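You operate a simulated robot arm through the tools that you are given. There is no shell and no other tool. Be economical: measure what you need, move in short steps, check, and stop when the job is done.

You run a simulated robot arm. Do the job below in one go: nothing can be reset, and whatever is moved stays where it is left.

JOB
Take the cup of tea out of the microwave and shut the door.
Fine: free the door with PUSH; set the cup on the counter in the corner.
Where things are to end (x, y in the base frame): striped cup within 0.06 m of [0.85, 0.05].

It is judged by the outcome, as a careful person would: the job done as asked, and still so three seconds after it is handed in. It fails if anything else is knocked over, pushed out of place, dropped, spilled or broken.

ROBOT AND FRAMES
A 7-joint arm with a two-finger parallel gripper, fixed in place. Base frame: the origin is at the foot of the arm, x ahead of it, y to its left, z up; the work surface is at about z = 0.87. Units: m, rad, N and s.
Its first joint turns from -2.897 to 2.897 rad. Payload 4.4 kg.
The tool frame sits at the grasp point between the pads (the TCP): z along the fingers, y along the line on which they close. The tips reach 0.023 m beyond it. The gripper opens to 0.094 m. The fingers are 0.038 m wide and 0.01 m thick; the gripper's body (0.054 by 0.096 m) begins 0.039 m behind the TCP.
Orientation is that of the tool frame in the base frame, as a unit quaternion [x, y, z, w]. With the fingers straight down and closing along the base's y, the tool's x points along the base's -x, its y along +y and its z along -z.

CONTROLS
- The arm moves only by the tool servo_tool. Its argument "increments" is a list of rows, each an object (a shift or turn left out is 0, a gripper value left out holds the last) with "dr": the turn, a rotation vector about the base's x, y, z in rad, a list of three; "slide": the shift along the base's x, y, z in m, a list of three; "claw": the finger opening in m, from 0 to 0.094. In form: [{"dr": [wx, wy, wz], "slide": [dx, dy, dz], "claw": claw}, ...]. A call has 1 to 8 rows; each row is the pose to reach, as a shift and turn from the pose commanded when the call began. Each row takes 0.2 s and may step no farther than 0.05 m and 0.15 rad from the row before; otherwise, or with a gripper value out of range, the whole call is refused. Where a pose cannot be reached the arm comes as near as it can. A force on the tool above 40 N (or 10 N above the force at the start of the call, whichever is more), or a blocked arm, ends the call early, and 0.2 s more pass. Each finger travels about 0.072 m/s and halts on what it meets, pressing with about 30 N; the grip force reading is that of the motor and also rises with nothing between the fingers. The clock runs only during rows and for 0.2 s after the last one: add rows that repeat a pose to give the fingers time. It gives the time, the measured TCP pose, the force on the tool (base axes), the opening and the grip force at its end, in the units of the frame above (readings bear some noise), with the torque about the TCP (base axes, N m) and any sound that the robot's microphone picked up.
- Cameras (640 x 400 px; columns grow to the right, rows downward): "scene" is fixed at [0.3952, -0.5053, 1.4535]; the picture's right is [0.89, -0.46, 0.00], its down [-0.27, -0.51, -0.82] and it looks along [0.38, 0.72, -0.58] (base axes); focal length 339 px, centre (320, 200). "wrist" rides on the gripper at [0.086, 0.016, -0.074] in the tool frame; the picture's right is [-0.18, 0.98, 0.00], its down [-0.58, -0.11, -0.81] and it looks along [-0.79, -0.15, 0.59] (tool axes); focal length 243 px, centre (320, 200). There is no depth. A picture from a camera that has moved, and an enlarged one, comes with that camera's place and axes in the base frame and with its lens. The place of the scene camera against the robot may be out by one fixed shift of up to 0.018 m in any direction.
- get_image(camera): a new picture of that camera. It takes no simulated time.
- inspect(camera, box): a new picture of the part [left, top, right, bottom] of that camera's present view, enlarged. It takes no simulated time.
- finish_job(): hands the job in; it is judged then, once.

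Go step by step. Nothing tells you positions but the pictures and the camera data: compare them with the known pose of the tool, close in by small moves and look again before you grip or let go. The budget is 120 turns and 64 pictures, counting those below and the enlarged ones. Unless the task says otherwise, let go and move clear before handing in, and close with one line.

The tools are called as name(argument=value, ...) on one line, values as JSON. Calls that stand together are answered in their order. servo_tool: Moves the arm, as the interface text tells. Its arguments: {"type":"object","properties":{"increments":{"type":"array","items":{"type":"object","properties":{"dr":{"type":"array","items":{"type":"number"}},"slide":{"type":"array","items":{"type":"number"}},"claw":{"type":"number"}}}}},"required":["increments"]} The other tools are called the same way: get_image (camera) takes a picture; inspect (camera, box) takes an enlarged picture of a part of a camera's view; finish_job () hands the job in.

At the start:

```text
clock: 0.0
position: [0.7663, -0.0712, 1.2089]
tool_rot: [0.0, 1.0, 0.0, 0.0]
ft_force: [0.8, -0.6, 0.4]
moment: [0.0, 0.0, 0.02]
finger_gap: 0.0941
finger_force: 0.0
```

scene: 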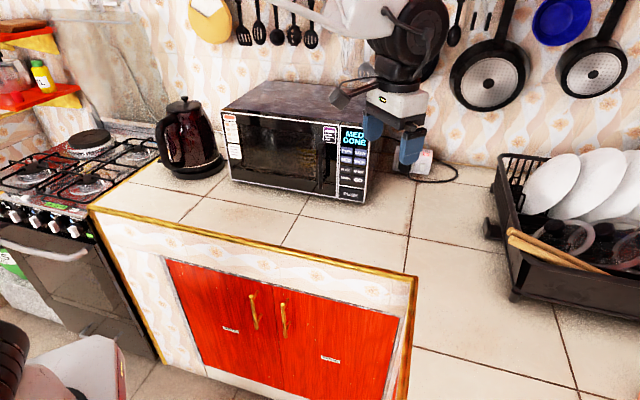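
wrist: 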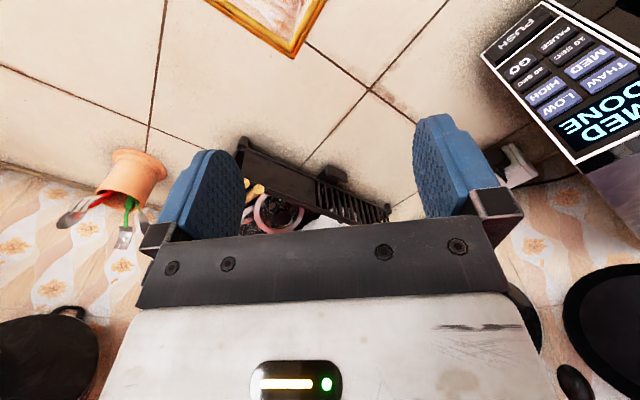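

The microwave stands on the counter with its front facing diagonally toward the camera, panel on the right. I'll look closer at the door, panel and surroundings.

inspect(camera="scene", box=[200, 70, 400, 220])

inspect(camera="wrist", box=[440, 0, 640, 180])

```text
2.67 times, centred on (300, 145) of scene
camera zoom: at [0.3952, -0.5053, 1.4535], right [0.89, -0.46, 0.0], down [-0.27, -0.51, -0.82], along [0.38, 0.72, -0.58], focal length 904 px, centre (373, 347)
```

zoom: 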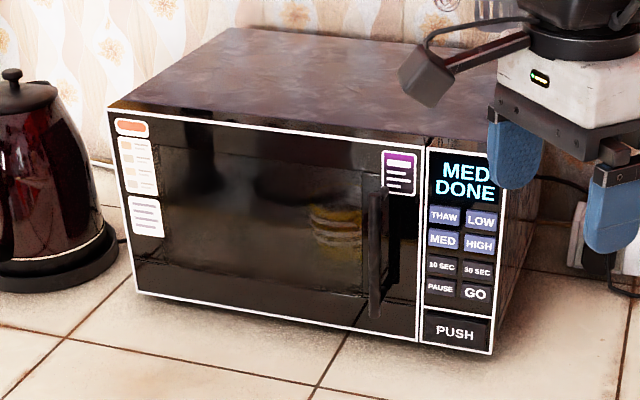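

```text
2.22 times, centred on (540, 90) of wrist
camera zoom: at [0.6789, -0.0551, 1.2818], right [0.18, 0.98, 0.0], down [0.58, -0.11, 0.81], along [0.79, -0.15, -0.59], focal length 539 px, centre (-169, 444)
```

zoom: 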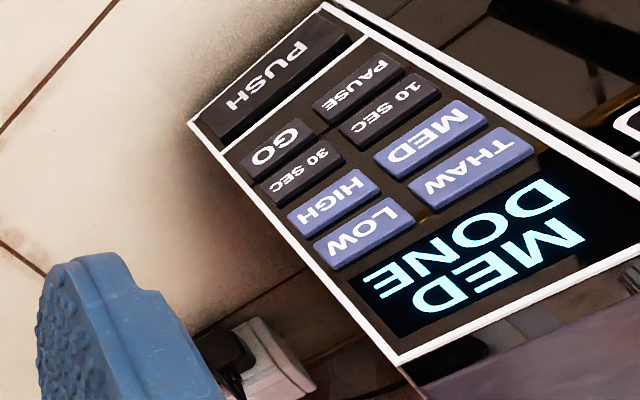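

The face of the microwave is a plane of about x+y≈1.05, right-bottom corner about (0.89, 0.158). PUSH is around (0.863, 0.185, 0.897). The cup is behind the glass. I want the wrist camera above the tool when it tilts forward, so I turn the tool -135° about z, with the claw closed, while backing off.

servo_tool(increments=[{"dr": [0, 0, -0.147], "slide": [-0.02, 0, 0], "claw": 0.0}, {"dr": [0, 0, -0.294], "slide": [-0.04, 0, 0]}, {"dr": [0, 0, -0.441], "slide": [-0.06, 0, 0]}, {"dr": [0, 0, -0.588], "slide": [-0.08, 0, 0]}, {"dr": [0, 0, -0.735], "slide": [-0.1, 0, 0]}, {"dr": [0, 0, -0.882], "slide": [-0.1, 0, 0]}, {"dr": [0, 0, -1.029], "slide": [-0.1, 0, 0]}, {"dr": [0, 0, -1.176], "slide": [-0.1, 0, 0]}])

```text
clock: 1.8
position: [0.6664, -0.0703, 1.2081]
tool_rot: [0.555, 0.832, 0.0, 0.0]
ft_force: [-0.1, 0.6, 0.1]
moment: [0.01, 0.02, 0.01]
finger_gap: 0.0
finger_force: 30.2
```

The turn goes well; continue to -135°.

servo_tool(increments=[{"dr": [0, 0, -0.1475]}, {"dr": [0, 0, -0.295]}, {"dr": [0, 0, -0.4425]}, {"dr": [0, 0, -0.59]}, {"dr": [0, 0, -0.7375]}, {"dr": [0, 0, -0.885]}, {"dr": [0, 0, -1.0325]}, {"dr": [0, 0, -1.18]}])

```text
clock: 3.6
position: [0.6662, -0.0705, 1.2084]
tool_rot: [0.924, 0.382, -0.001, 0.0]
ft_force: [-0.5, -0.5, 0.8]
moment: [-0.01, 0.02, -0.04]
finger_gap: 0.0
finger_force: 29.8
```

Tool x now points toward the microwave. Tilt it forward 65° in place (axis (0.707,-0.707,0)).

servo_tool(increments=[{"dr": [0.1, -0.1, 0]}, {"dr": [0.2, -0.2, 0]}, {"dr": [0.3, -0.3, 0]}, {"dr": [0.4, -0.4, 0]}, {"dr": [0.5, -0.5, 0]}, {"dr": [0.6, -0.6, 0]}, {"dr": [0.7, -0.7, 0]}, {"dr": [0.8, -0.8, 0]}])

get_image(camera="wrist")

get_image(camera="scene")

```text
clock: 5.4
position: [0.6665, -0.0698, 1.2074]
tool_rot: [0.78, 0.323, 0.496, -0.205]
ft_force: [0.1, -1.1, 0.7]
moment: [-0.02, -0.01, -0.03]
finger_gap: 0.0001
finger_force: 30.2
```

```text
59 pictures are left
camera wrist: at [0.6547, -0.1043, 1.3176], right [0.64, -0.75, -0.17], down [-0.77, -0.61, -0.19], along [0.04, 0.25, -0.97], focal length 243 px, centre (320, 200)
```

wrist: 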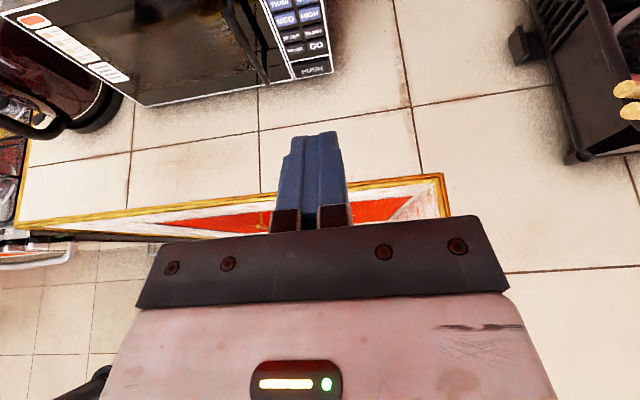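

```text
58 pictures are left
```

scene: 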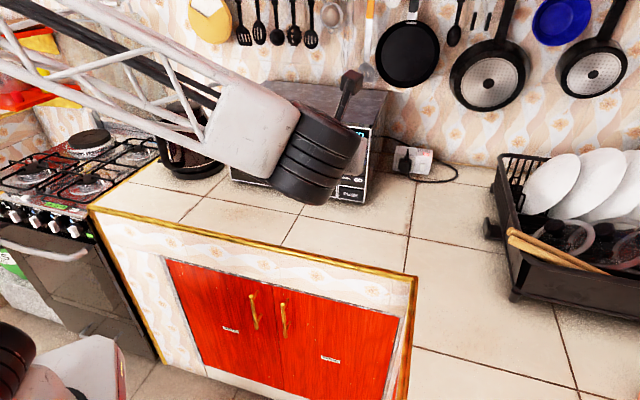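

PUSH re-measured from the wrist camera is at about (0.864, 0.181, 0.903), which agrees. Move to a standoff about 5 cm before it.

servo_tool(increments=[{"slide": [0.0175, 0.0248, -0.0376]}, {"slide": [0.035, 0.0496, -0.0752]}, {"slide": [0.0525, 0.0744, -0.1128]}, {"slide": [0.07, 0.0992, -0.1504]}, {"slide": [0.0875, 0.124, -0.188]}, {"slide": [0.105, 0.1488, -0.2256]}, {"slide": [0.1225, 0.1736, -0.2632]}, {"slide": [0.14, 0.198, -0.3]}])

get_image(camera="wrist")

get_image(camera="scene")

```text
clock: 7.2
position: [0.8076, 0.1276, 0.9072]
tool_rot: [0.78, 0.323, 0.496, -0.205]
ft_force: [-0.3, 0.1, 0.6]
moment: [-0.02, -0.01, -0.04]
finger_gap: 0.0001
finger_force: 29.9
```

```text
57 pictures are left
camera wrist: at [0.7956, 0.0937, 1.0161], right [0.64, -0.75, -0.17], down [-0.77, -0.61, -0.18], along [0.04, 0.24, -0.97], focal length 243 px, centre (320, 200)
```

wrist: 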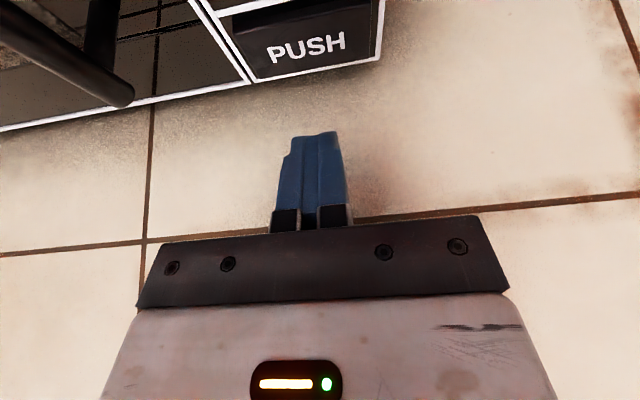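

```text
56 pictures are left
```

scene: 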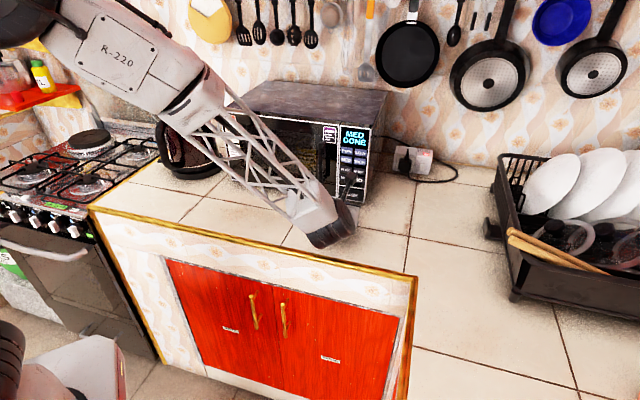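

The tip is lined up with PUSH. Push forward gently in small rows along (0.707, 0.707).

servo_tool(increments=[{"slide": [0.02, 0.02, 0]}, {"slide": [0.03, 0.03, 0]}, {"slide": [0.034, 0.034, 0]}, {"slide": [0.037, 0.037, 0]}, {"slide": [0.04, 0.04, 0]}, {"slide": [0.042, 0.042, 0]}])

get_image(camera="wrist")

```text
clock: 8.4
position: [0.8422, 0.1652, 0.9068]
tool_rot: [0.781, 0.322, 0.495, -0.204]
ft_force: [-10.3, -11.7, 5.4]
moment: [0.14, -0.2, -0.03]
finger_gap: 0.0
finger_force: 30.1
heard: click
stopped in row 5: the force on the tool passed its limit at 78 N (the readings are from after the stop); the commanded pose is now the measured one
```

```text
55 pictures are left
camera wrist: at [0.8326, 0.131, 1.0156], right [0.64, -0.75, -0.17], down [-0.77, -0.61, -0.18], along [0.03, 0.24, -0.97], focal length 243 px, centre (320, 200)
```

wrist: 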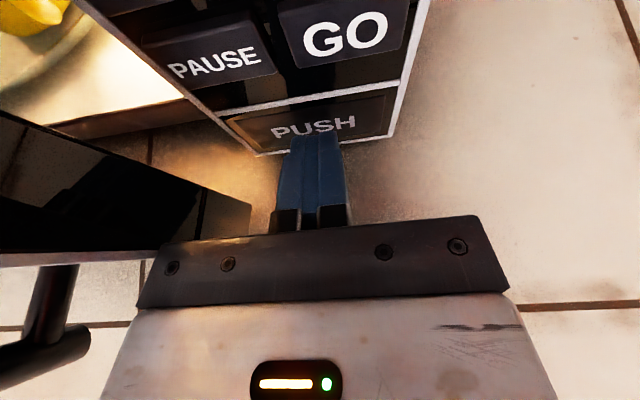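

The latch clicked, the door popped ajar and the light is on inside. I back off a little, shift right to clear the door edge, then retreat.

servo_tool(increments=[{"slide": [-0.005, -0.005, 0]}, {"slide": [0.015, -0.035, 0]}, {"slide": [0.03, -0.06, 0.0]}, {"slide": [0.01, -0.1, 0.02]}, {"slide": [-0.02, -0.13, 0.04]}, {"slide": [-0.04, -0.17, 0.06]}])

get_image(camera="scene")

get_image(camera="wrist")

```text
clock: 9.8
position: [0.8045, -0.0046, 0.9661]
tool_rot: [0.781, 0.324, 0.494, -0.205]
ft_force: [-0.4, 0.2, -0.8]
moment: [0.02, 0.02, 0.03]
finger_gap: 0.0
finger_force: 29.9
```

```text
54 pictures are left
```

scene: 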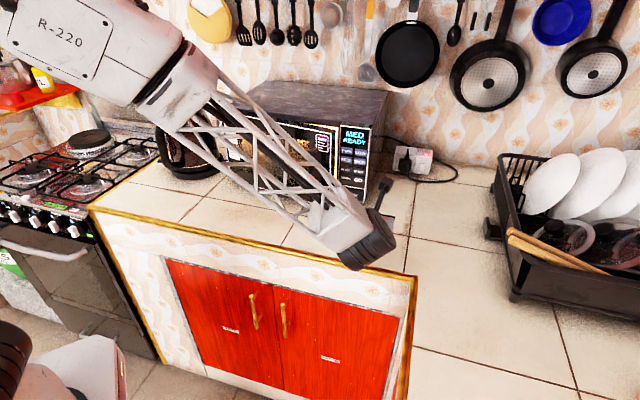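

```text
53 pictures are left
camera wrist: at [0.7933, -0.0396, 1.0755], right [0.64, -0.75, -0.17], down [-0.77, -0.61, -0.18], along [0.03, 0.24, -0.97], focal length 243 px, centre (320, 200)
```

wrist: 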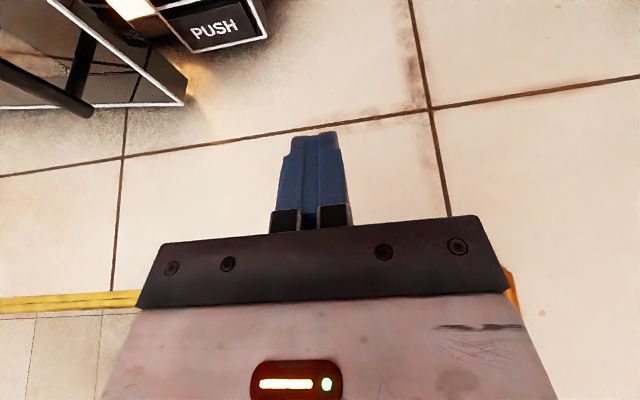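

The display says READY and the door stands about 10° open; its outer edge is near (0.787, 0.18). I'll rise and untilt so as to hook a finger behind the door's top edge from above.

servo_tool(increments=[{"dr": [-0.1, 0.1, 0], "slide": [-0.005, -0.005, 0.035]}, {"dr": [-0.2, 0.2, 0], "slide": [-0.01, -0.01, 0.07]}, {"dr": [-0.3, 0.3, 0], "slide": [-0.015, -0.015, 0.105]}, {"dr": [-0.4, 0.4, 0], "slide": [-0.02, -0.02, 0.14]}, {"dr": [-0.5, 0.5, 0], "slide": [-0.025, -0.025, 0.175]}, {"dr": [-0.6, 0.6, 0], "slide": [-0.03, -0.03, 0.21]}, {"dr": [-0.7, 0.7, 0], "slide": [-0.03, -0.03, 0.245]}, {"dr": [-0.8, 0.8, 0], "slide": [-0.03, -0.03, 0.28]}])

servo_tool(increments=[{"dr": [0, 0, 0.143], "slide": [0, 0.02, 0]}, {"dr": [0, 0, 0.286], "slide": [0, 0.04, 0]}, {"dr": [0, 0, 0.429], "slide": [0, 0.06, 0]}, {"dr": [0, 0, 0.572], "slide": [0, 0.06, 0]}, {"dr": [0, 0, 0.715], "slide": [0, 0.06, 0]}, {"dr": [0, 0, 0.858], "slide": [0, 0.06, 0]}, {"dr": [0, 0, 1.001], "slide": [0, 0.06, 0]}, {"dr": [0, 0, 1.144], "slide": [0, 0.06, 0]}])

servo_tool(increments=[{"dr": [0, 0, 0.142]}, {"dr": [0, 0, 0.284]}, {"dr": [0, 0, 0.427]}])

get_image(camera="wrist")

get_image(camera="scene")

```text
clock: 11.6
position: [0.7737, -0.0354, 1.2457]
tool_rot: [0.924, 0.382, -0.001, 0.001]
ft_force: [-0.6, 0.1, 0.0]
moment: [-0.04, 0.04, 0.0]
finger_gap: 0.0
finger_force: 29.5
```

```text
clock: 13.4
position: [0.7741, 0.0246, 1.2458]
tool_rot: [0.569, 0.822, 0.0, 0.0]
ft_force: [-0.6, 0.1, -0.5]
moment: [-0.01, 0.02, -0.02]
finger_gap: 0.0
finger_force: 30.1
```

```text
clock: 14.2
position: [0.7737, 0.0262, 1.2465]
tool_rot: [0.382, 0.924, 0.0, 0.0]
ft_force: [1.3, 0.2, -0.6]
moment: [-0.04, -0.01, -0.01]
finger_gap: 0.0002
finger_force: 30.2
```

```text
52 pictures are left
camera wrist: at [0.7232, 0.097, 1.3205], right [0.82, 0.57, 0.0], down [0.33, -0.49, 0.81], along [0.46, -0.67, -0.59], focal length 243 px, centre (320, 200)
```

wrist: 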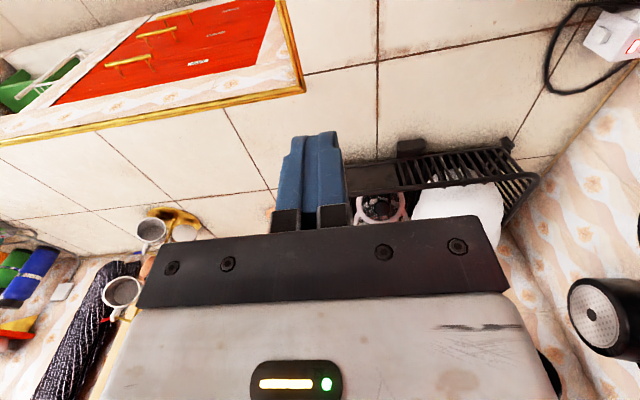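

```text
51 pictures are left
```

scene: 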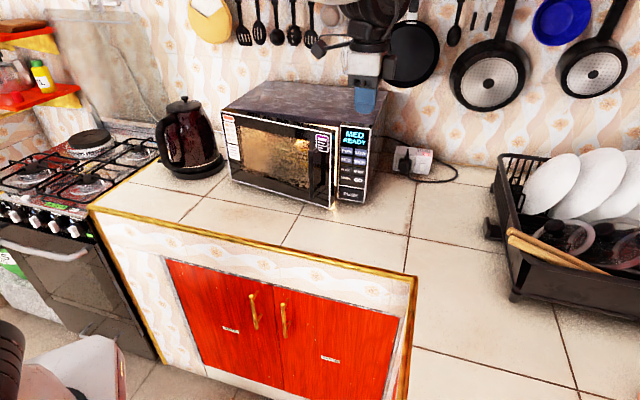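

Good view of the door in the scene camera; zoom in to measure the gap at the top edge.

inspect(camera="scene", box=[300, 70, 400, 220])

```text
2.67 times, centred on (350, 145) of scene
camera zoom: at [0.3952, -0.5053, 1.4535], right [0.89, -0.46, 0.0], down [-0.27, -0.51, -0.82], along [0.38, 0.72, -0.58], focal length 904 px, centre (240, 347)
```

zoom: 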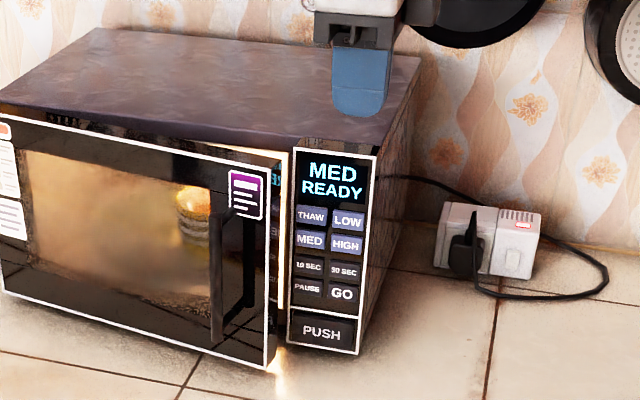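

Move the closed fingers over the estimated gap (about (0.806, 0.248)), staying above the top, and look with the wrist camera.

servo_tool(increments=[{"slide": [0.0065, 0.0445, 0]}, {"slide": [0.013, 0.089, 0]}, {"slide": [0.0195, 0.1335, 0]}, {"slide": [0.026, 0.178, 0]}, {"slide": [0.032, 0.222, 0]}, {"slide": [0.032, 0.222, -0.04]}, {"slide": [0.032, 0.222, -0.07]}])

get_image(camera="wrist")

inspect(camera="scene", box=[270, 70, 400, 220])

```text
clock: 15.8
position: [0.806, 0.247, 1.1765]
tool_rot: [0.382, 0.924, 0.0, 0.0]
ft_force: [-0.5, -0.4, 0.8]
moment: [-0.03, 0.03, -0.02]
finger_gap: 0.0
finger_force: 29.9
```

```text
49 pictures are left
camera wrist: at [0.7553, 0.3192, 1.2501], right [0.83, 0.56, 0.0], down [0.33, -0.49, 0.81], along [0.46, -0.67, -0.59], focal length 243 px, centre (320, 200)
```

wrist: 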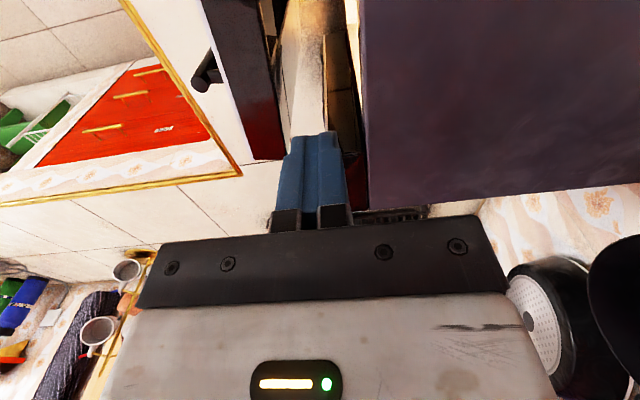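

```text
2.67 times, centred on (335, 145) of scene
camera zoom: at [0.3952, -0.5053, 1.4535], right [0.89, -0.46, 0.0], down [-0.27, -0.51, -0.82], along [0.38, 0.72, -0.58], focal length 904 px, centre (280, 347)
```

zoom: 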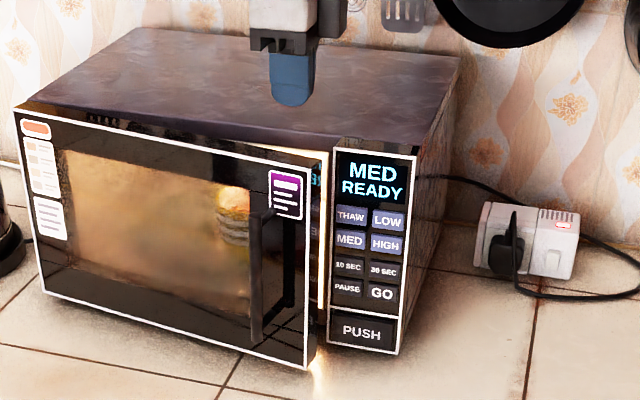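

Measured: door inner corner (0.809, 0.195), body front at x+y≈1.09. The fingers are centred over the gap, so lower them about 7.5 cm.

servo_tool(increments=[{"slide": [0, 0, -0.03]}, {"slide": [0, 0, -0.05]}, {"slide": [0, 0, -0.065]}, {"slide": [0, 0, -0.075]}])

```text
clock: 16.8
position: [0.8062, 0.2475, 1.1014]
tool_rot: [0.383, 0.924, 0.0, 0.001]
ft_force: [-0.2, -0.2, 0.4]
moment: [-0.03, 0.0, 0.0]
finger_gap: 0.0
finger_force: 29.6
```

Fingers are in the gap with no contact. Now swing the door out along an arc around the hinge (≈(0.588, 0.460)).

servo_tool(increments=[{"dr": [0, 0, -0.08], "slide": [-0.0177, -0.0167, 0]}, {"dr": [0, 0, -0.16], "slide": [-0.0366, -0.032, 0]}, {"dr": [0, 0, -0.24], "slide": [-0.0567, -0.0457, 0]}, {"dr": [0, 0, -0.32], "slide": [-0.0779, -0.0577, 0]}, {"dr": [0, 0, -0.4], "slide": [-0.0999, -0.068, 0]}, {"dr": [0, 0, -0.48], "slide": [-0.1226, -0.0765, 0]}, {"dr": [0, 0, -0.56], "slide": [-0.1461, -0.0832, 0]}, {"dr": [0, 0, -0.64], "slide": [-0.17, -0.088, 0]}])

get_image(camera="scene")

```text
clock: 18.6
position: [0.6359, 0.1589, 1.1001]
tool_rot: [0.655, 0.756, -0.001, 0.0]
ft_force: [-0.6, 0.2, -0.1]
moment: [0.01, -0.03, 0.02]
finger_gap: 0.0
finger_force: 29.8
```

```text
47 pictures are left
```

scene: 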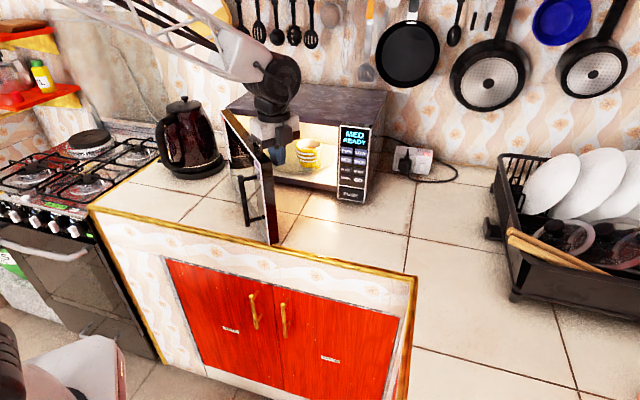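

The door follows well (about 45° now). Continue the arc.

servo_tool(increments=[{"dr": [0, 0, -0.1], "slide": [-0.0303, -0.0032, 0]}, {"dr": [0, 0, -0.2], "slide": [-0.0606, -0.0034, 0]}, {"dr": [0, 0, -0.3], "slide": [-0.0909, -0.0006, 0]}, {"dr": [0, 0, -0.4], "slide": [-0.1207, 0.0052, 0]}, {"dr": [0, 0, -0.5], "slide": [-0.1498, 0.014, 0]}, {"dr": [0, 0, -0.6], "slide": [-0.1779, 0.0256, 0]}, {"dr": [0, 0, -0.7], "slide": [-0.2046, 0.04, 0]}, {"dr": [0, 0, -0.8], "slide": [-0.2297, 0.0569, 0]}])

get_image(camera="scene")

```text
clock: 20.4
position: [0.4058, 0.2185, 1.1004]
tool_rot: [0.898, 0.441, -0.001, 0.0]
ft_force: [-1.1, -0.7, 0.3]
moment: [0.0, 0.01, -0.04]
finger_gap: 0.0003
finger_force: 30.1
```

```text
46 pictures are left
```

scene: 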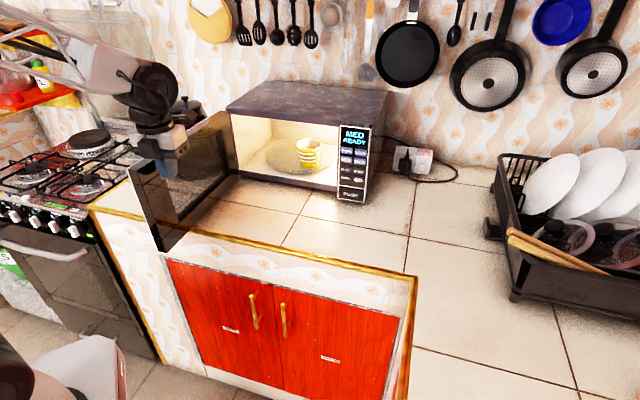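

The door is at ~90°. A bit more, then back off the door and lift clear, and look at the cup.

servo_tool(increments=[{"dr": [0, 0, -0.05], "slide": [-0.0233, 0.0193, 0]}, {"dr": [0, 0, -0.1], "slide": [-0.0449, 0.0412, 0]}, {"dr": [0, 0, -0.1], "slide": [-0.03, 0.02, 0.01]}, {"dr": [0, 0, -0.1], "slide": [-0.0, -0.01, 0.03]}, {"dr": [0, 0, -0.1], "slide": [0.035, -0.04, 0.04]}, {"dr": [0, 0, -0.1], "slide": [0.07, -0.07, 0.05]}, {"dr": [0, 0, -0.1], "slide": [0.1, -0.1, 0.07]}])

get_image(camera="scene")

inspect(camera="scene", box=[220, 80, 380, 210])

```text
clock: 20.8
position: [0.39, 0.23, 1.1023]
tool_rot: [0.907, 0.42, 0.0, 0.003]
ft_force: [40.0, -39.7, -4.1]
moment: [0.46, 0.55, -1.09]
finger_gap: 0.0
finger_force: 30.4
stopped in row 2: the force on the tool passed its limit at 135 N (the readings are from after the stop); the commanded pose is now the measured one
```

```text
45 pictures are left
```

scene: 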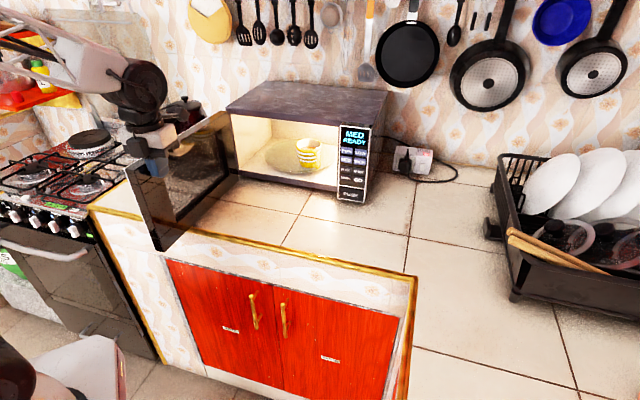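

```text
3.08 times, centred on (300, 145) of scene
camera zoom: at [0.3952, -0.5053, 1.4535], right [0.89, -0.46, 0.0], down [-0.27, -0.51, -0.82], along [0.38, 0.72, -0.58], focal length 1043 px, centre (382, 369)
```

zoom: 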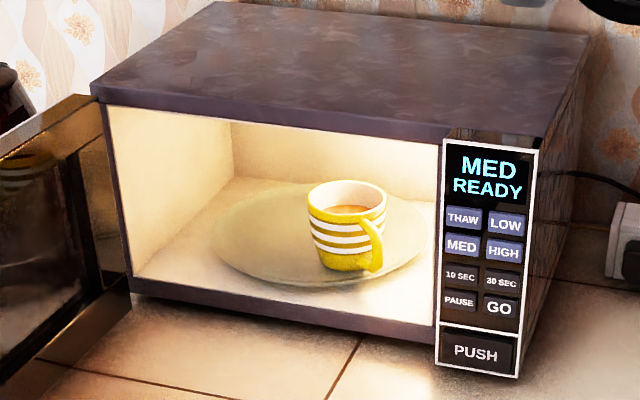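

The door reached its stop at about 90°. Back the fingers off the door and lift, then take a close look at the cup and its handle.

servo_tool(increments=[{"slide": [0.02, -0.02, 0]}, {"slide": [0.05, -0.05, 0.02]}, {"slide": [0.08, -0.08, 0.04]}, {"slide": [0.1, -0.11, 0.06]}])

inspect(camera="scene", box=[280, 125, 340, 180])

get_image(camera="scene")

```text
clock: 21.8
position: [0.4866, 0.1203, 1.1607]
tool_rot: [0.907, 0.421, 0.001, 0.003]
ft_force: [-0.5, 0.3, 0.7]
moment: [-0.01, -0.03, -0.01]
finger_gap: 0.0
finger_force: 30.0
```

```text
7.27 times, centred on (310, 152) of scene
camera zoom: at [0.3952, -0.5053, 1.4535], right [0.89, -0.46, 0.0], down [-0.27, -0.51, -0.82], along [0.38, 0.72, -0.58], focal length 2465 px, centre (393, 546)
```

zoom: 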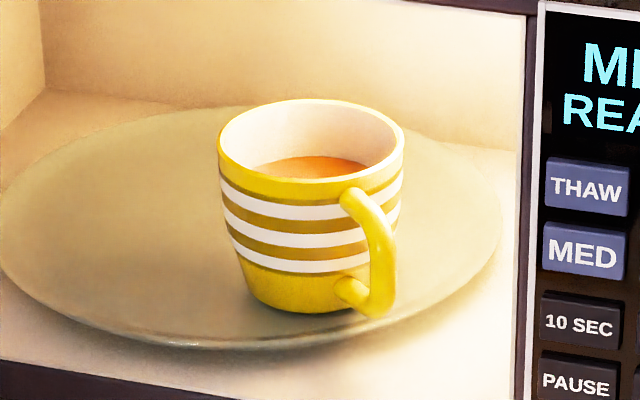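

```text
42 pictures are left
```

scene: 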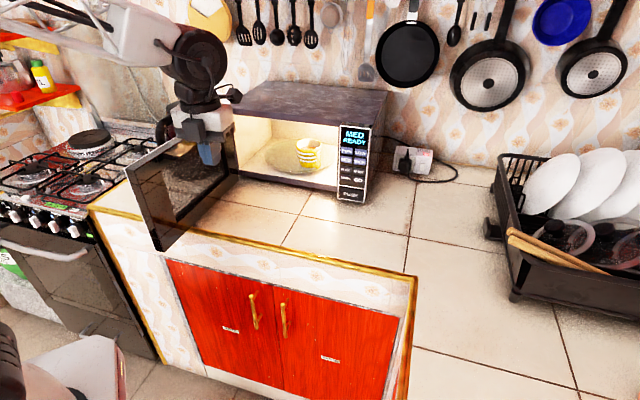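

The cup centre is about (0.828, 0.388), rim z≈0.98, and the handle points about -y (right-front). I'll take it by the handle: heading 60° in plan, pitched 15° below level, camera up. First yaw and move in front of the opening.

servo_tool(increments=[{"dr": [0, 0, 0.09], "slide": [0.043, -0.008, 0], "claw": 0.04}, {"dr": [0, 0, 0.178], "slide": [0.086, -0.016, 0]}, {"dr": [0, 0, 0.178], "slide": [0.128, -0.024, 0]}, {"dr": [0, 0, 0.178], "slide": [0.17, -0.04, 0]}, {"dr": [0, 0, 0.178], "slide": [0.2, -0.06, 0]}])

servo_tool(increments=[{"dr": [0.126, -0.0727, 0]}, {"dr": [0.252, -0.1455, 0]}, {"dr": [0.378, -0.2182, 0]}, {"dr": [0.504, -0.291, 0]}, {"dr": [0.63, -0.3637, 0]}, {"dr": [0.756, -0.4365, 0]}, {"dr": [0.882, -0.5092, 0]}, {"dr": [1.0077, -0.5818, 0]}])

servo_tool(increments=[{"dr": [0.1259, -0.0727, 0]}])

get_image(camera="scene")

get_image(camera="wrist")

```text
clock: 23.0
position: [0.6878, 0.0612, 1.1601]
tool_rot: [0.865, 0.501, 0.0, 0.003]
ft_force: [-0.4, -0.3, -0.3]
moment: [0.0, 0.04, 0.04]
finger_gap: 0.0401
finger_force: 0.0
```

```text
clock: 24.8
position: [0.6865, 0.0612, 1.1613]
tool_rot: [0.724, 0.416, 0.478, -0.271]
ft_force: [0.2, -0.1, 0.0]
moment: [0.02, -0.01, 0.0]
finger_gap: 0.0401
finger_force: 0.0
```

```text
clock: 25.2
position: [0.6869, 0.0619, 1.1621]
tool_rot: [0.688, 0.395, 0.529, -0.302]
ft_force: [-0.1, -0.3, 0.4]
moment: [0.0, 0.01, 0.01]
finger_gap: 0.04
finger_force: 0.0
```

```text
41 pictures are left
```

scene: 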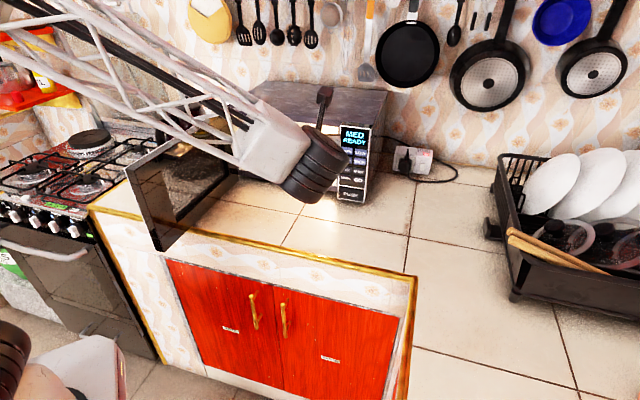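

```text
40 pictures are left
camera wrist: at [0.675, 0.0101, 1.2635], right [0.83, -0.54, -0.18], down [-0.56, -0.75, -0.35], along [0.06, 0.39, -0.92], focal length 243 px, centre (320, 200)
```

wrist: 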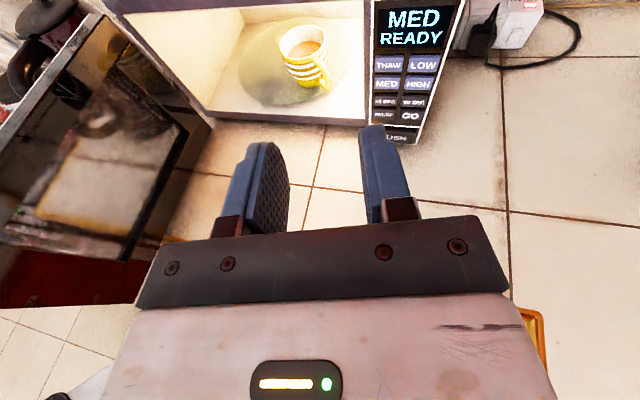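

Lovely view into the cavity from the wrist camera; enlarge the cup.

inspect(camera="wrist", box=[190, 0, 450, 160])

```text
2.46 times, centred on (320, 80) of wrist
camera zoom: at [0.675, 0.0101, 1.2635], right [0.83, -0.54, -0.18], down [-0.56, -0.75, -0.35], along [0.06, 0.39, -0.92], focal length 597 px, centre (320, 495)
```

zoom: 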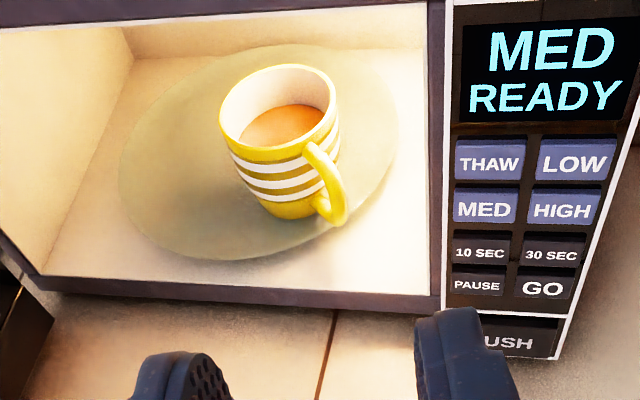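

From the wrist view: cup centre ≈(0.826, 0.386), handle bar ≈(0.834, 0.333), cavity right wall at ~s=0.433. Lower to handle height (z≈0.948) out in front, then advance along the heading to ~9 cm short and look.

servo_tool(increments=[{"slide": [0, 0, -0.045], "claw": 0.046}, {"slide": [0, 0, -0.09]}, {"slide": [0, 0, -0.135]}, {"slide": [0, 0, -0.175]}, {"slide": [0, 0, -0.214]}, {"slide": [0.022, 0.042, -0.214]}, {"slide": [0.044, 0.084, -0.214]}, {"slide": [0.065, 0.125, -0.214]}])

get_image(camera="wrist")

get_image(camera="scene")

```text
clock: 27.0
position: [0.7532, 0.1886, 0.9456]
tool_rot: [0.688, 0.395, 0.528, -0.302]
ft_force: [-0.3, 0.4, 0.6]
moment: [0.0, 0.04, -0.03]
finger_gap: 0.046
finger_force: 0.0
```

```text
38 pictures are left
camera wrist: at [0.7413, 0.136, 1.0489], right [0.82, -0.54, -0.18], down [-0.56, -0.75, -0.35], along [0.06, 0.39, -0.92], focal length 243 px, centre (320, 200)
```

wrist: 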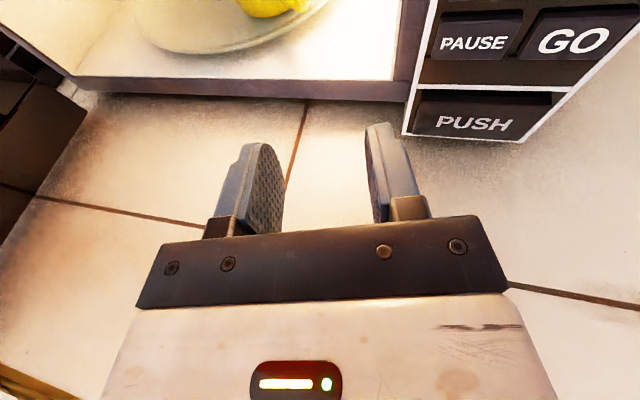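

```text
37 pictures are left
```

scene: 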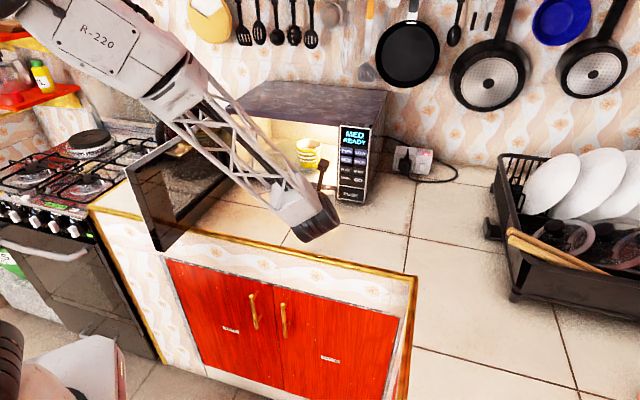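

Clear of everything so far. Advance to about 5 cm short of the handle and look again.

servo_tool(increments=[{"slide": [0.016, 0.029, 0.0]}, {"slide": [0.032, 0.057, 0.001]}, {"slide": [0.047, 0.085, 0.002]}])

get_image(camera="wrist")

inspect(camera="scene", box=[260, 110, 380, 220])

```text
clock: 27.8
position: [0.8005, 0.2726, 0.948]
tool_rot: [0.688, 0.396, 0.527, -0.302]
ft_force: [1.0, 0.2, -0.1]
moment: [-0.04, 0.0, -0.02]
finger_gap: 0.0463
finger_force: 0.0
```

```text
36 pictures are left
camera wrist: at [0.7877, 0.2206, 1.0503], right [0.82, -0.54, -0.18], down [-0.56, -0.75, -0.35], along [0.06, 0.39, -0.92], focal length 243 px, centre (320, 200)
```

wrist: 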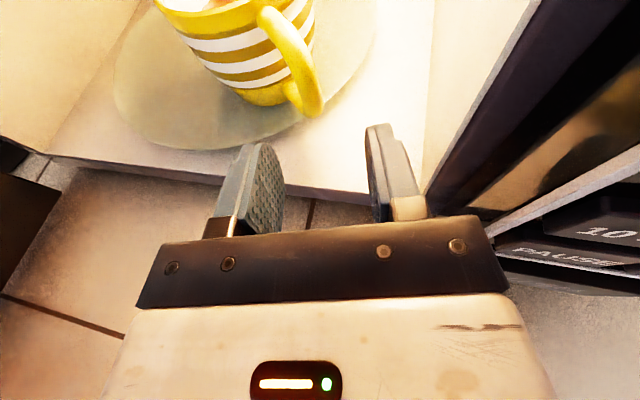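

```text
3.64 times, centred on (320, 165) of scene
camera zoom: at [0.3952, -0.5053, 1.4535], right [0.89, -0.46, 0.0], down [-0.27, -0.51, -0.82], along [0.38, 0.72, -0.58], focal length 1232 px, centre (320, 327)
```

zoom: 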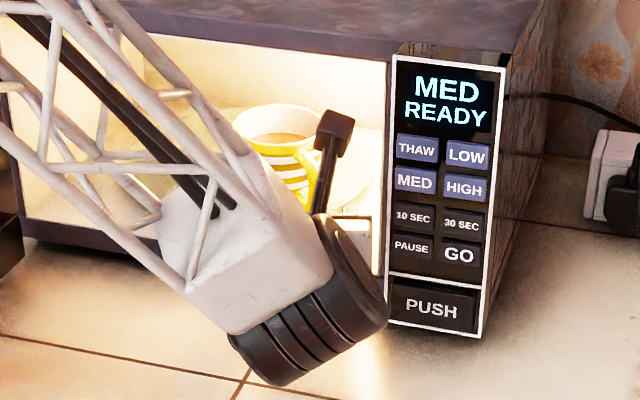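

The handle bar lies ~1 cm left of my centre line, and the panel edge is ~1 cm off my right side; shifting left 1.2 cm helps both. Then advance 3 cm and look.

servo_tool(increments=[{"slide": [-0.0104, 0.006, 0]}, {"slide": [-0.003, 0.019, 0]}, {"slide": [0.0046, 0.032, 0]}])

get_image(camera="wrist")

```text
clock: 28.6
position: [0.8046, 0.3038, 0.9497]
tool_rot: [0.688, 0.395, 0.528, -0.302]
ft_force: [-0.2, -0.5, 0.6]
moment: [-0.02, -0.01, -0.04]
finger_gap: 0.0459
finger_force: 0.2
```

```text
34 pictures are left
camera wrist: at [0.7923, 0.2521, 1.0512], right [0.83, -0.54, -0.18], down [-0.56, -0.75, -0.35], along [0.06, 0.39, -0.92], focal length 243 px, centre (320, 200)
```

wrist: 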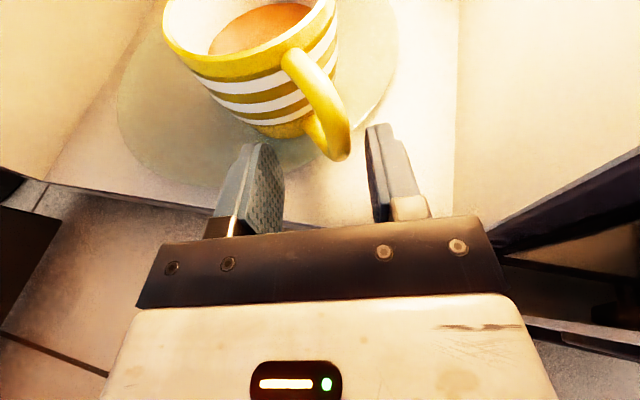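

The left finger would meet the cup before the pads enclose the bar, so I'll first nudge the handle round to face me: close the fingers, turn heading to 45°, line up just right of the handle, then sweep gently left.

servo_tool(increments=[{"dr": [0, 0, 0], "slide": [-0.005, -0.02, 0], "claw": 0.0}, {"dr": [0, 0, -0.131], "slide": [0.001, -0.022, 0]}, {"dr": [0, 0, -0.262], "slide": [0.001, -0.019, -0.002]}, {"dr": [0, 0, -0.262], "slide": [0.001, -0.019, -0.002]}])

get_image(camera="wrist")

```text
clock: 29.6
position: [0.8056, 0.2847, 0.9473]
tool_rot: [0.734, 0.302, 0.563, -0.231]
ft_force: [0.0, 0.0, -0.1]
moment: [-0.03, 0.02, 0.01]
finger_gap: 0.0
finger_force: 30.8
```

```text
33 pictures are left
camera wrist: at [0.7803, 0.2375, 1.0493], right [0.66, -0.73, -0.18], down [-0.74, -0.58, -0.35], along [0.16, 0.36, -0.92], focal length 243 px, centre (320, 200)
```

wrist: 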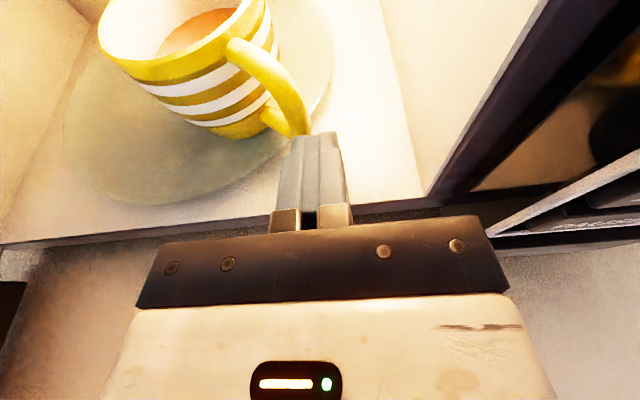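

Handle bar's right side is at s≈0.358; shift right 0.9 cm, then advance 4.5 cm past it.

servo_tool(increments=[{"slide": [0.0064, -0.0064, 0]}, {"slide": [0.0164, 0.0036, 0]}, {"slide": [0.0264, 0.0136, 0]}, {"slide": [0.0384, 0.0256, 0]}])

get_image(camera="wrist")

```text
clock: 30.5
position: [0.8334, 0.3014, 0.9467]
tool_rot: [0.734, 0.301, 0.563, -0.231]
ft_force: [-36.6, -19.1, 16.9]
moment: [-0.22, -1.54, -2.24]
finger_gap: 0.0
finger_force: 30.1
stopped in row 4: the force on the tool passed its limit at 90 N (the readings are from after the stop); the commanded pose is now the measured one
```

```text
32 pictures are left
camera wrist: at [0.8094, 0.2543, 1.049], right [0.66, -0.73, -0.18], down [-0.74, -0.58, -0.35], along [0.16, 0.36, -0.92], focal length 243 px, centre (320, 200)
```

wrist: 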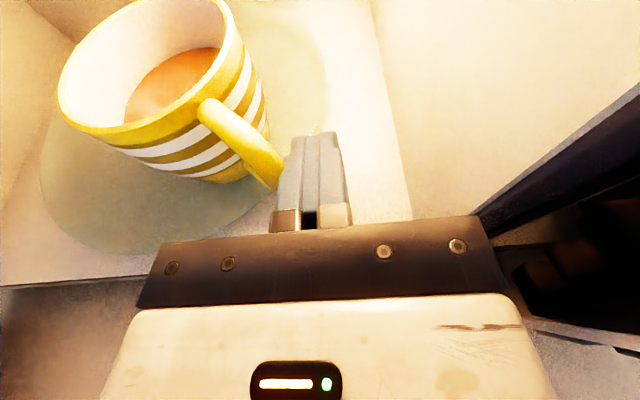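

The wrist touched the front frame of the panel (force at my right), so no further forward. But the fingers already lie alongside the handle. Relieve backward slightly and sweep slowly left.

servo_tool(increments=[{"slide": [-0.004, -0.004, 0]}, {"slide": [-0.0075, -0.0005, 0]}, {"slide": [-0.011, 0.003, 0]}, {"slide": [-0.0145, 0.0065, 0]}, {"slide": [-0.018, 0.01, 0]}])

get_image(camera="wrist")

get_image(camera="scene")

```text
clock: 31.7
position: [0.816, 0.3118, 0.9464]
tool_rot: [0.734, 0.302, 0.562, -0.231]
ft_force: [0.6, -0.1, -0.2]
moment: [0.0, -0.02, 0.0]
finger_gap: 0.0
finger_force: 30.1
```

```text
31 pictures are left
camera wrist: at [0.7923, 0.265, 1.0479], right [0.66, -0.73, -0.18], down [-0.74, -0.58, -0.35], along [0.16, 0.36, -0.92], focal length 243 px, centre (320, 200)
```

wrist: 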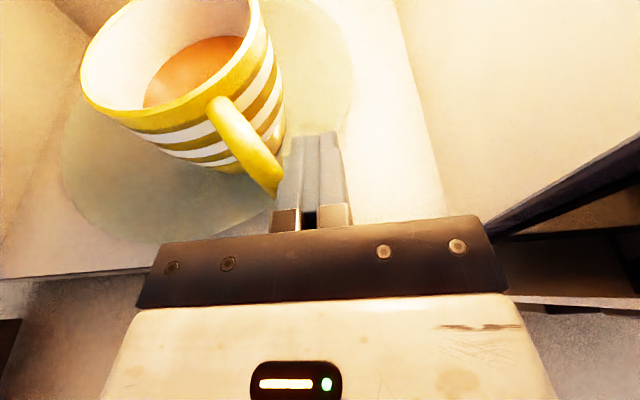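

```text
30 pictures are left
```

scene: 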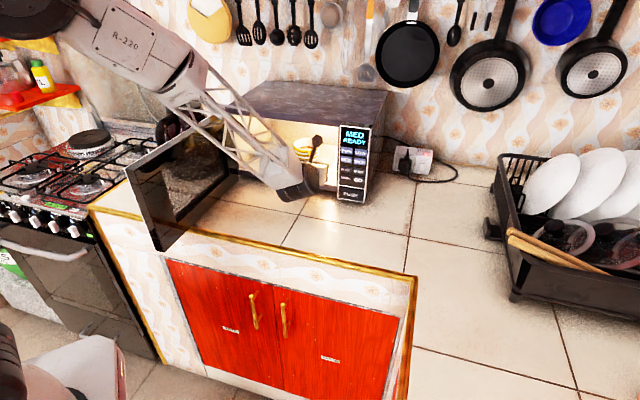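

The cup is turning gently with the handle. Continue the left sweep.

servo_tool(increments=[{"slide": [-0.0035, 0.0035, 0]}, {"slide": [-0.007, 0.007, 0]}, {"slide": [-0.0105, 0.0105, 0]}, {"slide": [-0.014, 0.014, 0]}, {"slide": [-0.0175, 0.0175, 0]}])

get_image(camera="wrist")

```text
clock: 32.9
position: [0.7995, 0.3297, 0.9466]
tool_rot: [0.734, 0.302, 0.563, -0.231]
ft_force: [0.1, -1.3, -0.2]
moment: [0.0, 0.03, 0.03]
finger_gap: 0.0
finger_force: 29.7
```

```text
29 pictures are left
camera wrist: at [0.7752, 0.2824, 1.0483], right [0.66, -0.73, -0.18], down [-0.74, -0.58, -0.35], along [0.16, 0.36, -0.92], focal length 243 px, centre (320, 200)
```

wrist: 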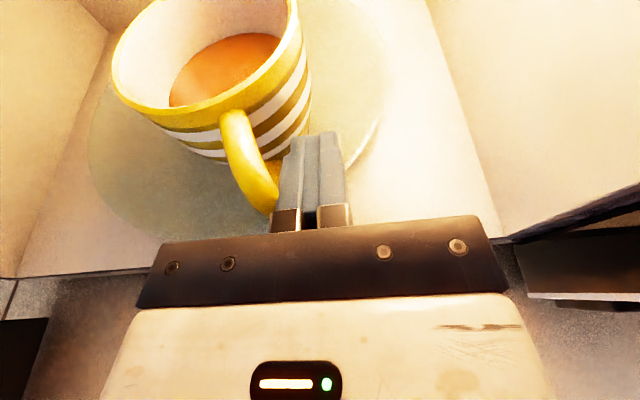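

The handle now faces me (direction ≈ -123°), cup centre ≈(0.805, 0.392). Back off, turn heading to ~55°, open to 5 cm and line up with the handle.

servo_tool(increments=[{"slide": [0.003, -0.003, 0]}, {"slide": [-0.022, -0.026, 0]}, {"slide": [-0.042, -0.044, 0]}, {"dr": [0, 0, 0.0875], "slide": [-0.055, -0.036, 0], "claw": 0.05}, {"dr": [0, 0, 0.175], "slide": [-0.06, -0.031, 0]}, {"dr": [0, 0, 0.175], "slide": [-0.06, -0.031, 0]}])

get_image(camera="wrist")

```text
clock: 34.3
position: [0.7394, 0.2986, 0.946]
tool_rot: [0.705, 0.365, 0.541, -0.279]
ft_force: [-0.1, 0.5, -0.1]
moment: [-0.02, 0.02, -0.04]
finger_gap: 0.0502
finger_force: 0.1
```

```text
28 pictures are left
camera wrist: at [0.7233, 0.2482, 1.0485], right [0.77, -0.61, -0.18], down [-0.63, -0.7, -0.35], along [0.09, 0.38, -0.92], focal length 243 px, centre (320, 200)
```

wrist: 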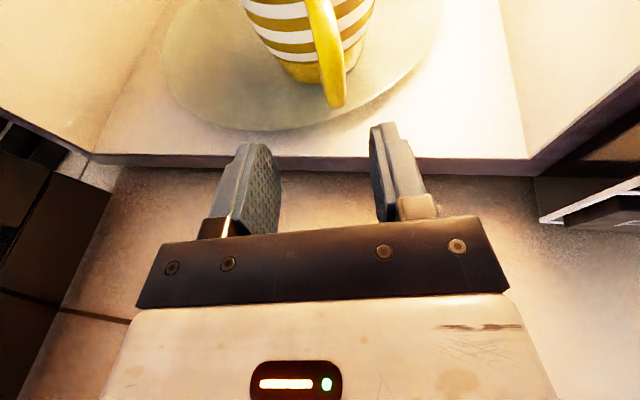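

Handle and gripper are in line. Advance 3 cm and check.

servo_tool(increments=[{"slide": [0.011, 0.011, 0]}, {"slide": [0.0197, 0.0236, 0]}])

get_image(camera="wrist")

inspect(camera="scene", box=[260, 110, 360, 210])

```text
clock: 34.9
position: [0.7599, 0.3225, 0.9465]
tool_rot: [0.705, 0.365, 0.54, -0.28]
ft_force: [-0.6, 0.6, -0.5]
moment: [0.01, -0.02, 0.0]
finger_gap: 0.05
finger_force: 0.1
```

```text
27 pictures are left
camera wrist: at [0.7427, 0.2718, 1.048], right [0.77, -0.61, -0.18], down [-0.63, -0.7, -0.35], along [0.09, 0.38, -0.92], focal length 243 px, centre (320, 200)
```

wrist: 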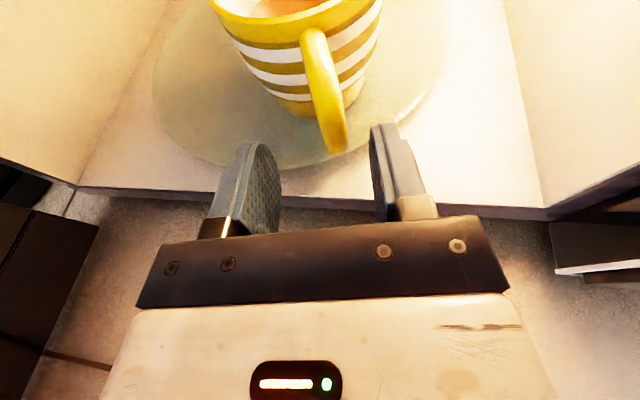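

```text
4.00 times, centred on (310, 160) of scene
camera zoom: at [0.3952, -0.5053, 1.4535], right [0.89, -0.46, 0.0], down [-0.27, -0.51, -0.82], along [0.38, 0.72, -0.58], focal length 1356 px, centre (360, 360)
```

zoom: 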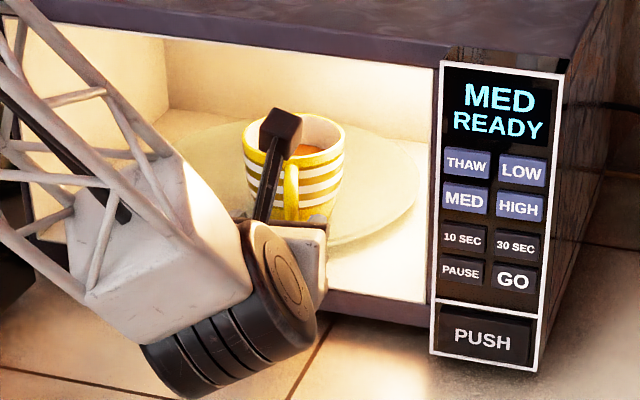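

The bar is ~4 cm ahead and well centred. Advance 3.3 cm in small rows, still open.

servo_tool(increments=[{"slide": [0.0075, 0.008, 0]}, {"slide": [0.0145, 0.0165, 0]}, {"slide": [0.0185, 0.021, 0]}, {"slide": [0.0215, 0.0253, 0]}])

get_image(camera="wrist")

```text
clock: 35.9
position: [0.7807, 0.3483, 0.9455]
tool_rot: [0.705, 0.366, 0.539, -0.279]
ft_force: [-0.8, -0.7, -0.2]
moment: [-0.04, 0.0, 0.05]
finger_gap: 0.0501
finger_force: 0.4
```

```text
25 pictures are left
camera wrist: at [0.7642, 0.2967, 1.0478], right [0.77, -0.61, -0.18], down [-0.63, -0.7, -0.35], along [0.09, 0.38, -0.92], focal length 243 px, centre (320, 200)
```

wrist: 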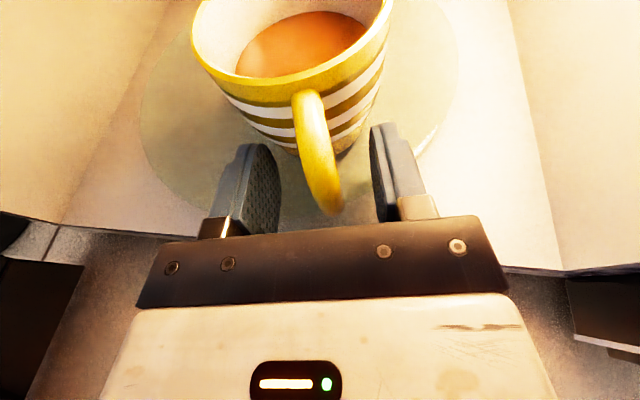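

The handle is between the pads with no contact yet. Close slowly.

servo_tool(increments=[{"claw": 0.042}, {"claw": 0.034}, {"claw": 0.027}, {"claw": 0.021}, {"claw": 0.016}, {"claw": 0.01}, {"claw": 0.004}, {"claw": 0.0}])

get_image(camera="wrist")

```text
clock: 37.7
position: [0.7806, 0.3484, 0.9448]
tool_rot: [0.705, 0.365, 0.54, -0.279]
ft_force: [-0.4, 0.4, 0.2]
moment: [0.05, 0.04, 0.08]
finger_gap: 0.0113
finger_force: 29.8
```

```text
24 pictures are left
camera wrist: at [0.7642, 0.2968, 1.0481], right [0.77, -0.61, -0.18], down [-0.63, -0.7, -0.35], along [0.09, 0.38, -0.92], focal length 243 px, centre (320, 200)
```

wrist: 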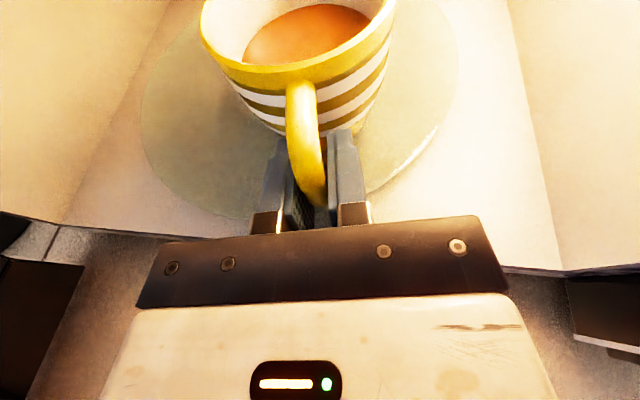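

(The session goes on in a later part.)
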